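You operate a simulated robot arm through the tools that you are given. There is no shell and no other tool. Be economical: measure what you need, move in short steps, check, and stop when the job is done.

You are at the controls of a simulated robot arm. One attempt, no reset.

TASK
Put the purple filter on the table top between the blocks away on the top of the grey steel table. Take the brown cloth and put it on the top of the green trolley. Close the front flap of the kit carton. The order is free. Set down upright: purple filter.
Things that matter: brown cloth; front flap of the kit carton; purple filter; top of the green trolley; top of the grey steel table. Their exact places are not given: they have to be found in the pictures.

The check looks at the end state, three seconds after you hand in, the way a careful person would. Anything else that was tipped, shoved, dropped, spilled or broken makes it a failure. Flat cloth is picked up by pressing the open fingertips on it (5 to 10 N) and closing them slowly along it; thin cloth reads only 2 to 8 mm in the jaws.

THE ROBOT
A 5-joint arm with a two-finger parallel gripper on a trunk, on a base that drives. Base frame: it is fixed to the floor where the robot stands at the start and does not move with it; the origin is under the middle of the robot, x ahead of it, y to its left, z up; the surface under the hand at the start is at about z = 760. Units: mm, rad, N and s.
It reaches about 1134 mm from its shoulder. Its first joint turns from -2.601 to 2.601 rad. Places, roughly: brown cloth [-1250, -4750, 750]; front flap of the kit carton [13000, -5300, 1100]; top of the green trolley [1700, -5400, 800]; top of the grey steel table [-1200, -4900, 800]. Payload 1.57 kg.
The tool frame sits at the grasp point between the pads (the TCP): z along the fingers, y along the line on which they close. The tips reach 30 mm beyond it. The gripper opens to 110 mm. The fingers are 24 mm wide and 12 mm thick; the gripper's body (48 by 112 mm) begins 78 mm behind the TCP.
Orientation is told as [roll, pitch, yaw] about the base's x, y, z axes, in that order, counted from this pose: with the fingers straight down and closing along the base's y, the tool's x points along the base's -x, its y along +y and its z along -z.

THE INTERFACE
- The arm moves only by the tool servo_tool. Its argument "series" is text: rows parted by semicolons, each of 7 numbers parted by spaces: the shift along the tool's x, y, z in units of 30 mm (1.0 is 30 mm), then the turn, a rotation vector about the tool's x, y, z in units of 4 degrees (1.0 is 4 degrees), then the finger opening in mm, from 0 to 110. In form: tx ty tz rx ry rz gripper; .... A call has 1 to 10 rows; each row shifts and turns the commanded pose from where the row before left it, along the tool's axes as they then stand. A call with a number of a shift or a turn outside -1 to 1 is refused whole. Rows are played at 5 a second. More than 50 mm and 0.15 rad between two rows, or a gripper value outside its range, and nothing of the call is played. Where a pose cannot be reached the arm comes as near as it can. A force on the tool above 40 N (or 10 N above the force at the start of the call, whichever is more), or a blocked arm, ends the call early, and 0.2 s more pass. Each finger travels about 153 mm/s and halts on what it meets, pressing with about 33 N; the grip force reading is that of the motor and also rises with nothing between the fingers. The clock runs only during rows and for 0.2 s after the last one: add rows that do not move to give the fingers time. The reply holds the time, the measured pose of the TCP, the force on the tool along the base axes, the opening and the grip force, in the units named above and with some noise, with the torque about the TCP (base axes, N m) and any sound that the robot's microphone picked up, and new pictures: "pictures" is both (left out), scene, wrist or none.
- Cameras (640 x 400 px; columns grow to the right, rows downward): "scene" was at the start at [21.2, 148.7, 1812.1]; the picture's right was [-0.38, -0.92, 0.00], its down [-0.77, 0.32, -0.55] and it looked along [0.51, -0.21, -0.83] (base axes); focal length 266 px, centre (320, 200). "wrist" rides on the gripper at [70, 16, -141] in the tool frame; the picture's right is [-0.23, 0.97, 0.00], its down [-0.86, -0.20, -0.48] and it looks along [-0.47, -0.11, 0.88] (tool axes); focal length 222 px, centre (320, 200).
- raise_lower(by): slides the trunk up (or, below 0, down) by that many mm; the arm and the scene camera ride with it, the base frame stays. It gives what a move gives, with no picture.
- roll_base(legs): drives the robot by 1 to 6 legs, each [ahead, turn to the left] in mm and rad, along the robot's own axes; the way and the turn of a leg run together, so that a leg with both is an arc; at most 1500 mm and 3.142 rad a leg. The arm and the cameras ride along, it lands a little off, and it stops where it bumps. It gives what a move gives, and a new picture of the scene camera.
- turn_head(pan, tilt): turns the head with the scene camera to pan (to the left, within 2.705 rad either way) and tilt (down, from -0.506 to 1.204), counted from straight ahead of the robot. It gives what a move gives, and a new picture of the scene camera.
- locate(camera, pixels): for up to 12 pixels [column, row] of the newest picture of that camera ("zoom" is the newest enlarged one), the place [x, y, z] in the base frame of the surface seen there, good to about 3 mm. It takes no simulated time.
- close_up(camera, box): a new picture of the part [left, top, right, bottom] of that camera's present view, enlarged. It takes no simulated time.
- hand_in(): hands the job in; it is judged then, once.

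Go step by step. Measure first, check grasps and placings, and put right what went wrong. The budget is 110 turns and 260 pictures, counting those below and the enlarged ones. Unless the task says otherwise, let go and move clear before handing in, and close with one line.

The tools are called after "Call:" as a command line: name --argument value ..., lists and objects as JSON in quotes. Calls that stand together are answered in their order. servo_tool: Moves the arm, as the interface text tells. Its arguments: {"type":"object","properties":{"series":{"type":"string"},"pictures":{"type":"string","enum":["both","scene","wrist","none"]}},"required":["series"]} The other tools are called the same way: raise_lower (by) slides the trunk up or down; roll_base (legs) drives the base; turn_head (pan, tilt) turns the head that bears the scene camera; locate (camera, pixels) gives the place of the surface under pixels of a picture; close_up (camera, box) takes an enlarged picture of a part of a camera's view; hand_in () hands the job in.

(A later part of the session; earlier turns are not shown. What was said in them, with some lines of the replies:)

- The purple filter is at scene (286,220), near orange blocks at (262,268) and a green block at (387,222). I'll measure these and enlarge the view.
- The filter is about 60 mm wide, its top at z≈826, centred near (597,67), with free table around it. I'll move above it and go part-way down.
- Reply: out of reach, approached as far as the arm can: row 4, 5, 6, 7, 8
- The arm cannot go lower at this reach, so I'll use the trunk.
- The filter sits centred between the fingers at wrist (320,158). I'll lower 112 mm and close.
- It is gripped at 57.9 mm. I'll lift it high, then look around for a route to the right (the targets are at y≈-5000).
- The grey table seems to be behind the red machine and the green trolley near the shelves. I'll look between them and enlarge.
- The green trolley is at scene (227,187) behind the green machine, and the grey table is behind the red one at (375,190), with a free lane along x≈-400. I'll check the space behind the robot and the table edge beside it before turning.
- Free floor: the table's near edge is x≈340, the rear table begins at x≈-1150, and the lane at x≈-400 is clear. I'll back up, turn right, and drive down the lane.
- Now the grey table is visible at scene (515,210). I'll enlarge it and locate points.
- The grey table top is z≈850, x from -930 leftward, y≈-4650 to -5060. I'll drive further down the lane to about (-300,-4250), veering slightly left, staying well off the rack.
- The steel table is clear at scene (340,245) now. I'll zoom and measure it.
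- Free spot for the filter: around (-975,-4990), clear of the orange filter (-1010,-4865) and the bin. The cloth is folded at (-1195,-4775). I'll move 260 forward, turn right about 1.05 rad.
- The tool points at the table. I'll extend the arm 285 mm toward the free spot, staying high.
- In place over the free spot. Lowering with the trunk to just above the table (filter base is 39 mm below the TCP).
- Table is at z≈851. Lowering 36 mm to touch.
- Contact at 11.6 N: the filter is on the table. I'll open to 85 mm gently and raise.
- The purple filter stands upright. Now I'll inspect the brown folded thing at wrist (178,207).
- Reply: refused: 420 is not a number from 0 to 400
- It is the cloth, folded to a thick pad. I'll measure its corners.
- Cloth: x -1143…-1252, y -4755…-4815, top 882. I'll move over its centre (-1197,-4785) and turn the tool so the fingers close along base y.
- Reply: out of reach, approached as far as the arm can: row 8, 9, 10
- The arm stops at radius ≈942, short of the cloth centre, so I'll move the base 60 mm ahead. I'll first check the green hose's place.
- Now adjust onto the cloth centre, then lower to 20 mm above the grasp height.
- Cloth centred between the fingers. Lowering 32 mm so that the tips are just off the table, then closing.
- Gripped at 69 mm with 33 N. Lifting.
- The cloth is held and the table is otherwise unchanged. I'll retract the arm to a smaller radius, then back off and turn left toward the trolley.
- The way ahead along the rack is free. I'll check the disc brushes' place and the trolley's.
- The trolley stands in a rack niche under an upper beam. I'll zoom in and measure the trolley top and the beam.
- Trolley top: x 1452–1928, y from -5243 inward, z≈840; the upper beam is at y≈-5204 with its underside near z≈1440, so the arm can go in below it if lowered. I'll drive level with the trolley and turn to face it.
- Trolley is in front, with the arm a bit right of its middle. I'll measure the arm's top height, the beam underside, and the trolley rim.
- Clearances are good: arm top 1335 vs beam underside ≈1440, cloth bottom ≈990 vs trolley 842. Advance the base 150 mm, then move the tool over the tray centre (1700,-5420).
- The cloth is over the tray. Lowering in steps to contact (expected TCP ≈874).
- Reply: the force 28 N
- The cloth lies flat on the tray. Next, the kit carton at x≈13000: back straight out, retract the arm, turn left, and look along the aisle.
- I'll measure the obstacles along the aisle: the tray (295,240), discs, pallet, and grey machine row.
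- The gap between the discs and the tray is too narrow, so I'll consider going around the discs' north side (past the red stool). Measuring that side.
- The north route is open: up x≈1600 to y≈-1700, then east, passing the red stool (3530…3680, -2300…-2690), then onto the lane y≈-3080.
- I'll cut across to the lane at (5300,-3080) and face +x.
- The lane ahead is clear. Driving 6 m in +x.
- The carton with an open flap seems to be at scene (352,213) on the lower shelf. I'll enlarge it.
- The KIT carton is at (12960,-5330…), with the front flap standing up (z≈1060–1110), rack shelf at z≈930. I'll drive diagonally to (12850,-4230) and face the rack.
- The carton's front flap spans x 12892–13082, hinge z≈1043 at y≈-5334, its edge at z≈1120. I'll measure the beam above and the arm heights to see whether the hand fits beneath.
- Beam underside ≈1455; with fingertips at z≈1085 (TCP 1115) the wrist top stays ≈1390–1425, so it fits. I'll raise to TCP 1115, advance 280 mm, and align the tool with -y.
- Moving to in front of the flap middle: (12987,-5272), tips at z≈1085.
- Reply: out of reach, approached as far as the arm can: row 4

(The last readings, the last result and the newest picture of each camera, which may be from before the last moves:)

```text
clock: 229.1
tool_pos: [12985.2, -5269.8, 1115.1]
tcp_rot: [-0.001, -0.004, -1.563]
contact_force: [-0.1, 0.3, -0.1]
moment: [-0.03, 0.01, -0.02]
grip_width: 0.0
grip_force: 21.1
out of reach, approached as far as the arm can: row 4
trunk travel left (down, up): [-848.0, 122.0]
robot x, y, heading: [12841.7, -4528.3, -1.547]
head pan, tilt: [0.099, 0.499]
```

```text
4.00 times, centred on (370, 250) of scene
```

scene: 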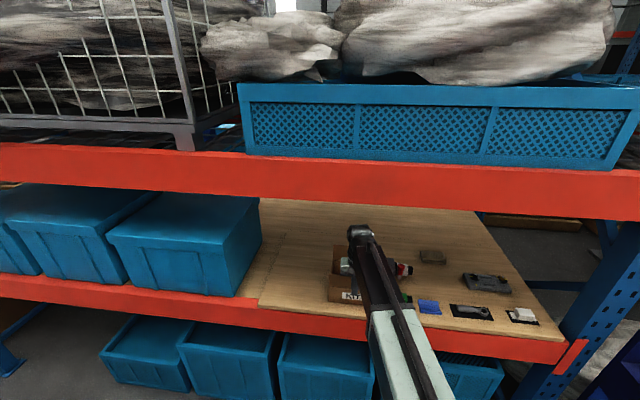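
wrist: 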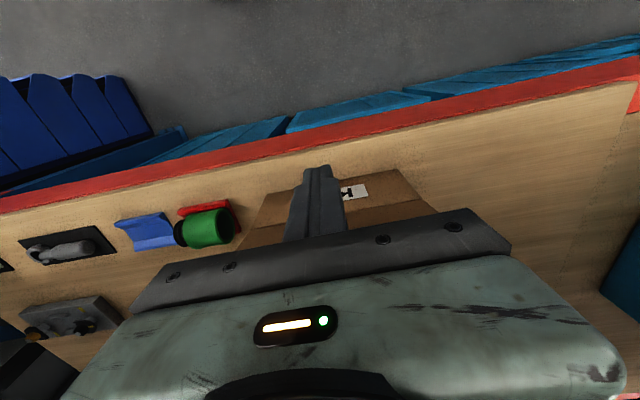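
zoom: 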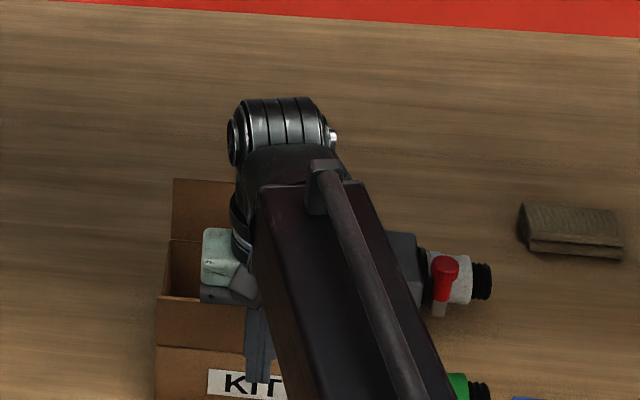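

Finger is in front of the flap. Now pushing it inward slowly (60 mm first), watching the force.

Call:
servo_tool --series "-0.4 0 0 0 0 0 0;-0.4 0 0 0 0 0 0;-0.4 0 0 0 0 0 0;-0.4 0 0 0 0 0 0;-0.4 0 0 0 0 0 0" --pictures "none"

Call:
servo_tool --series "-0.3 0 0 0 0 0 0;-0.3 0 0 0 0 0 0" --pictures "both"

Call:
close_up --camera "scene" --box '[290, 200, 450, 300]'

```text
clock: 230.3
tool_pos: [12985.2, -5331.4, 1113.1]
tcp_rot: [-0.002, -0.004, -1.562]
contact_force: [-0.6, -0.7, -0.9]
moment: [0.0, 0.03, 0.0]
grip_width: 0.0
grip_force: 21.6
trunk travel left (down, up): [-848.0, 122.0]
robot x, y, heading: [12845.8, -4527.7, -1.547]
head pan, tilt: [0.099, 0.499]
```

```text
clock: 230.9
tool_pos: [12985.9, -5348.5, 1114.9]
tcp_rot: [0.0, -0.005, -1.561]
contact_force: [0.0, 0.2, 0.0]
moment: [0.0, 0.03, 0.0]
grip_width: 0.1
grip_force: 20.9
trunk travel left (down, up): [-848.0, 122.0]
robot x, y, heading: [12842.4, -4525.5, -1.549]
head pan, tilt: [0.099, 0.499]
```

scene: 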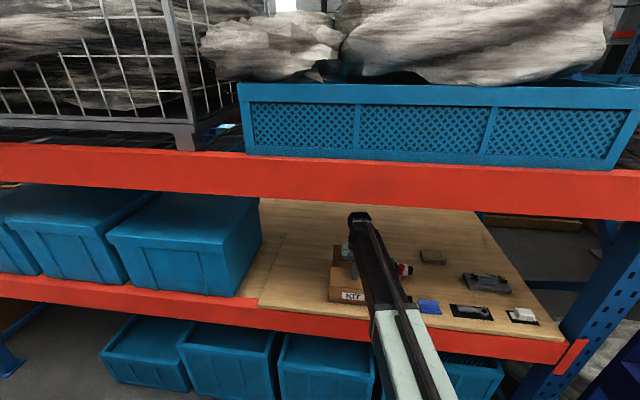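
wrist: 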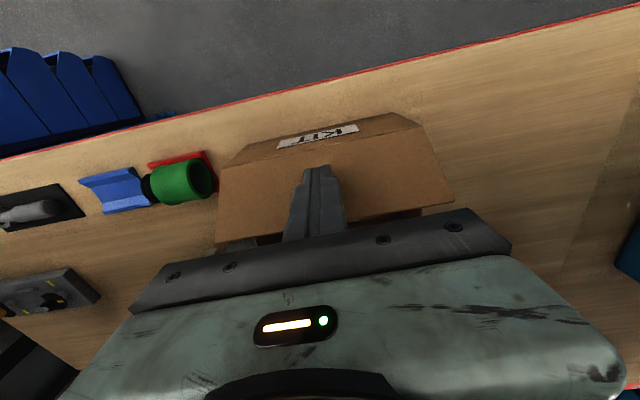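

```text
4.00 times, centred on (370, 250) of scene
```

zoom: 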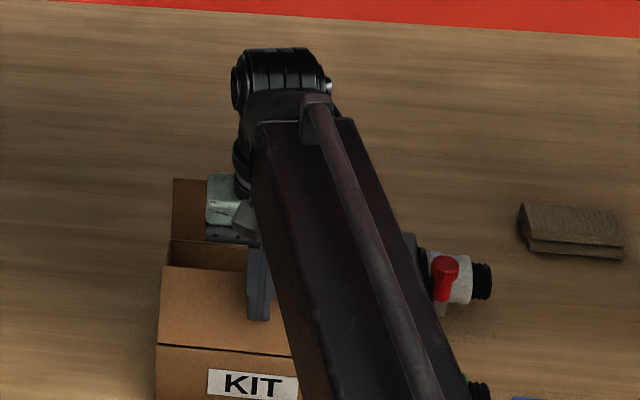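

The flap yields freely and tilts inward, and the carton has not shifted. Pushing 30 mm further, then lowering onto it with the trunk.

Call:
servo_tool --series "-0.35 0 0 0 0 0 0;-0.35 0 0 0 0 0 0;-0.3 0 0 0 0 0 0" --pictures "none"

Call:
raise_lower --by -20

Call:
raise_lower --by -12

Call:
servo_tool --series "0 0 0 0 0 0 0" --pictures "both"

Call:
close_up --camera "scene" --box '[290, 200, 450, 300]'

```text
clock: 231.7
tool_pos: [12987.2, -5379.4, 1114.8]
tcp_rot: [-0.002, -0.003, -1.562]
contact_force: [1.6, -0.1, 1.0]
moment: [-0.03, 0.04, 0.02]
grip_width: 0.4
grip_force: 21.3
trunk travel left (down, up): [-848.0, 122.0]
robot x, y, heading: [12843.5, -4530.8, -1.54]
head pan, tilt: [0.099, 0.499]
```

```text
clock: 232.4
tool_pos: [12987.6, -5379.2, 1095.6]
tcp_rot: [0.0, -0.002, -1.563]
contact_force: [-0.2, 0.2, -0.3]
moment: [0.0, -0.02, -0.01]
grip_width: 0.0
grip_force: 21.6
trunk travel left (down, up): [-828.0, 142.0]
robot x, y, heading: [12844.2, -4527.9, -1.547]
head pan, tilt: [0.099, 0.499]
```

```text
clock: 233.0
tool_pos: [12987.4, -5379.2, 1083.0]
tcp_rot: [-0.003, -0.004, -1.561]
contact_force: [0.0, -0.1, 0.0]
moment: [0.05, 0.05, -0.01]
grip_width: 0.0
grip_force: 21.1
trunk travel left (down, up): [-816.0, 154.0]
robot x, y, heading: [12845.8, -4527.4, -1.544]
head pan, tilt: [0.099, 0.499]
```

```text
clock: 233.4
tool_pos: [12987.4, -5378.7, 1083.0]
tcp_rot: [-0.001, -0.004, -1.562]
contact_force: [0.3, 0.1, -0.7]
moment: [-0.02, 0.03, 0.0]
grip_width: 0.1
grip_force: 21.2
trunk travel left (down, up): [-816.0, 154.0]
robot x, y, heading: [12848.2, -4526.2, -1.549]
head pan, tilt: [0.099, 0.499]
```

scene: 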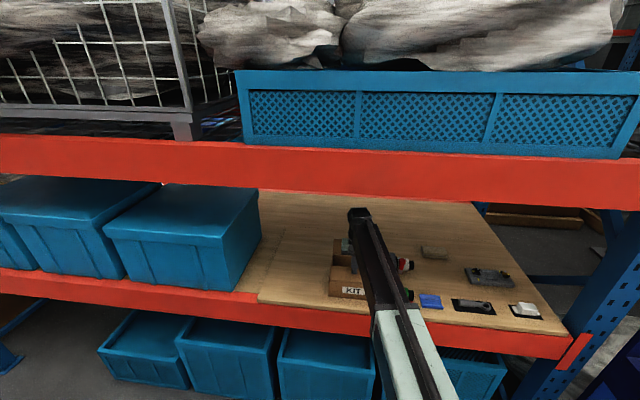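
wrist: 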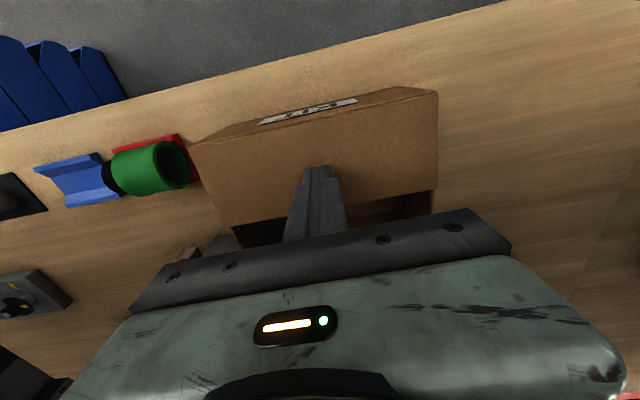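

```text
4.00 times, centred on (370, 250) of scene
```

zoom: 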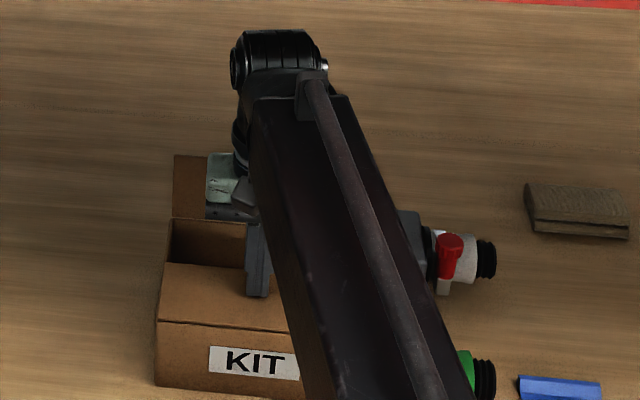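

The flap is nearly flat. Lowering a few mm more until slight contact and measuring the flap.

Call:
raise_lower --by -5

Call:
raise_lower --by -2

Call:
servo_tool --series "0 0 0 0 0 0 0" --pictures "both"

Call:
locate --camera "wrist" --pixels '[[240, 150], [250, 200], [400, 120], [410, 180], [380, 150], [260, 170]]'

```text
clock: 233.9
tool_pos: [12988.3, -5379.3, 1079.8]
tcp_rot: [0.001, -0.005, -1.562]
contact_force: [1.9, -6.9, 14.6]
moment: [-0.07, -0.05, 0.0]
grip_width: 0.1
grip_force: 21.0
trunk travel left (down, up): [-811.0, 159.0]
robot x, y, heading: [12847.1, -4523.8, -1.543]
head pan, tilt: [0.099, 0.499]
```

```text
clock: 234.4
tool_pos: [12988.3, -5378.7, 1077.8]
tcp_rot: [0.001, -0.009, -1.563]
contact_force: [0.9, -1.6, 22.7]
moment: [0.27, -0.02, 0.12]
grip_width: 0.2
grip_force: 21.4
trunk travel left (down, up): [-810.0, 160.0]
robot x, y, heading: [12847.1, -4527.1, -1.546]
head pan, tilt: [0.099, 0.499]
stopped: the force on the tool passed its limit at 45 N (the readings are from after the stop); the commanded pose is now the measured one
```

```text
clock: 234.8
tool_pos: [12988.9, -5378.8, 1079.5]
tcp_rot: [0.0, -0.01, -1.562]
contact_force: [1.0, -2.1, 25.3]
moment: [0.26, -0.04, 0.0]
grip_width: 0.1
grip_force: 20.9
trunk travel left (down, up): [-810.0, 160.0]
robot x, y, heading: [12844.9, -4526.6, -1.541]
head pan, tilt: [0.099, 0.499]
```

scene: 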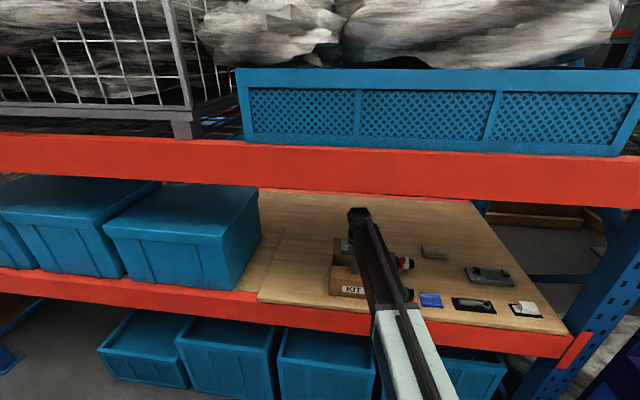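
wrist: 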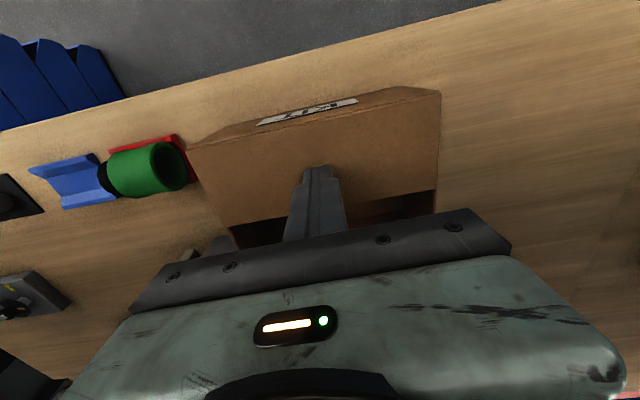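

```text
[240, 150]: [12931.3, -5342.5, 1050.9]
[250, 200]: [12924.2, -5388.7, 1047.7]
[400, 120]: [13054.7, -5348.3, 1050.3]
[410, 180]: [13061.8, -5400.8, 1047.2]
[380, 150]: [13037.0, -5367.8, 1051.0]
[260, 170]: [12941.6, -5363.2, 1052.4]
```

The flap is flat (z≈1047–1052) and at its stop. Now raise straight off and check that it stays closed.

Call:
raise_lower --by 35

Call:
servo_tool --series "0.8 0 0 0 0 0 0;0.8 0 0 0 0 0 0;0.8 0 0 0 0 0 0;0.8 0 0 0 0 0 0;0.8 0 0 0 0 0 0;0.8 0 0 0 0 0 0;0.8 0 0 0 0 0 0" --pictures "none"

Call:
roll_base --legs '[[-250, 0]]'

Call:
close_up --camera "scene" --box '[300, 180, 460, 280]'

```text
clock: 235.6
tool_pos: [12987.7, -5380.5, 1112.5]
tcp_rot: [0.001, -0.009, -1.564]
contact_force: [0.5, 0.5, 0.3]
moment: [0.02, -0.02, 0.02]
grip_width: 0.0
grip_force: 21.2
trunk travel left (down, up): [-845.0, 125.0]
robot x, y, heading: [12843.7, -4526.6, -1.548]
head pan, tilt: [0.099, 0.499]
```

```text
clock: 237.2
tool_pos: [12986.9, -5212.5, 1112.4]
tcp_rot: [0.0, -0.006, -1.561]
contact_force: [-0.4, 0.3, 0.1]
moment: [-0.01, 0.0, 0.01]
grip_width: 0.3
grip_force: 20.9
trunk travel left (down, up): [-845.0, 125.0]
robot x, y, heading: [12845.2, -4528.7, -1.547]
head pan, tilt: [0.099, 0.499]
```

```text
clock: 239.0
tool_pos: [12973.4, -4962.4, 1112.1]
tcp_rot: [-0.001, -0.009, -1.574]
contact_force: [0.5, 1.3, -0.5]
moment: [-0.01, -0.01, 0.01]
grip_width: 0.0
grip_force: 21.8
trunk travel left (down, up): [-845.0, 125.0]
robot x, y, heading: [12840.8, -4276.1, -1.561]
head pan, tilt: [0.099, 0.499]
```

scene: 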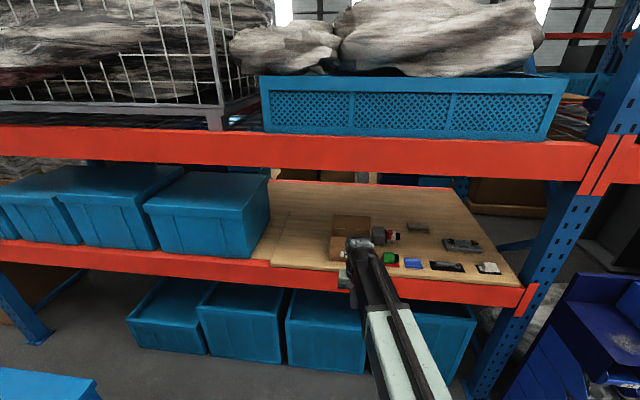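

```text
4.00 times, centred on (380, 230) of scene
```

zoom: 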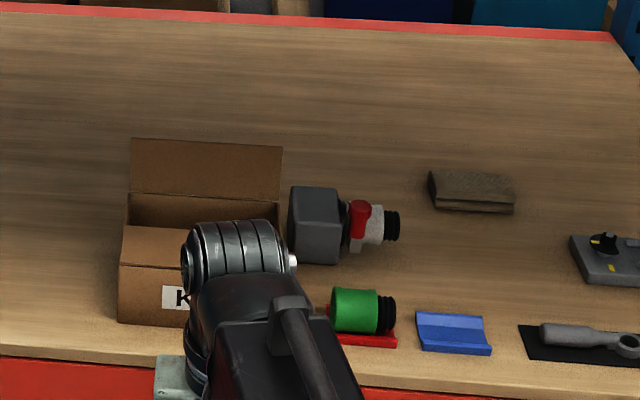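

The front flap stays folded down and the carton and neighbours are in place. A last measurement of the flap after a short settle.

Call:
locate --camera "zoom" --pixels '[[140, 235], [135, 260], [175, 240], [122, 300], [160, 262]]'

```text
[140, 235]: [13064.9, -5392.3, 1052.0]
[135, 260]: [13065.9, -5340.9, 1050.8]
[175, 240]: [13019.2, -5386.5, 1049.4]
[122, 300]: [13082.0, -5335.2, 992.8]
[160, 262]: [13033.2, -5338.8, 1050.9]
```

The flap is flat at z≈1050 and the carton hasn't moved (front still at y≈-5335). All three jobs are done and the arm is clear, so I'm handing in.

Call:
hand_in

```text
The job is handed in.
```

The purple filter stands upright on the grey steel table, the brown cloth lies on top of the green trolley, and the kit carton's front flap is closed; I've handed the job in.
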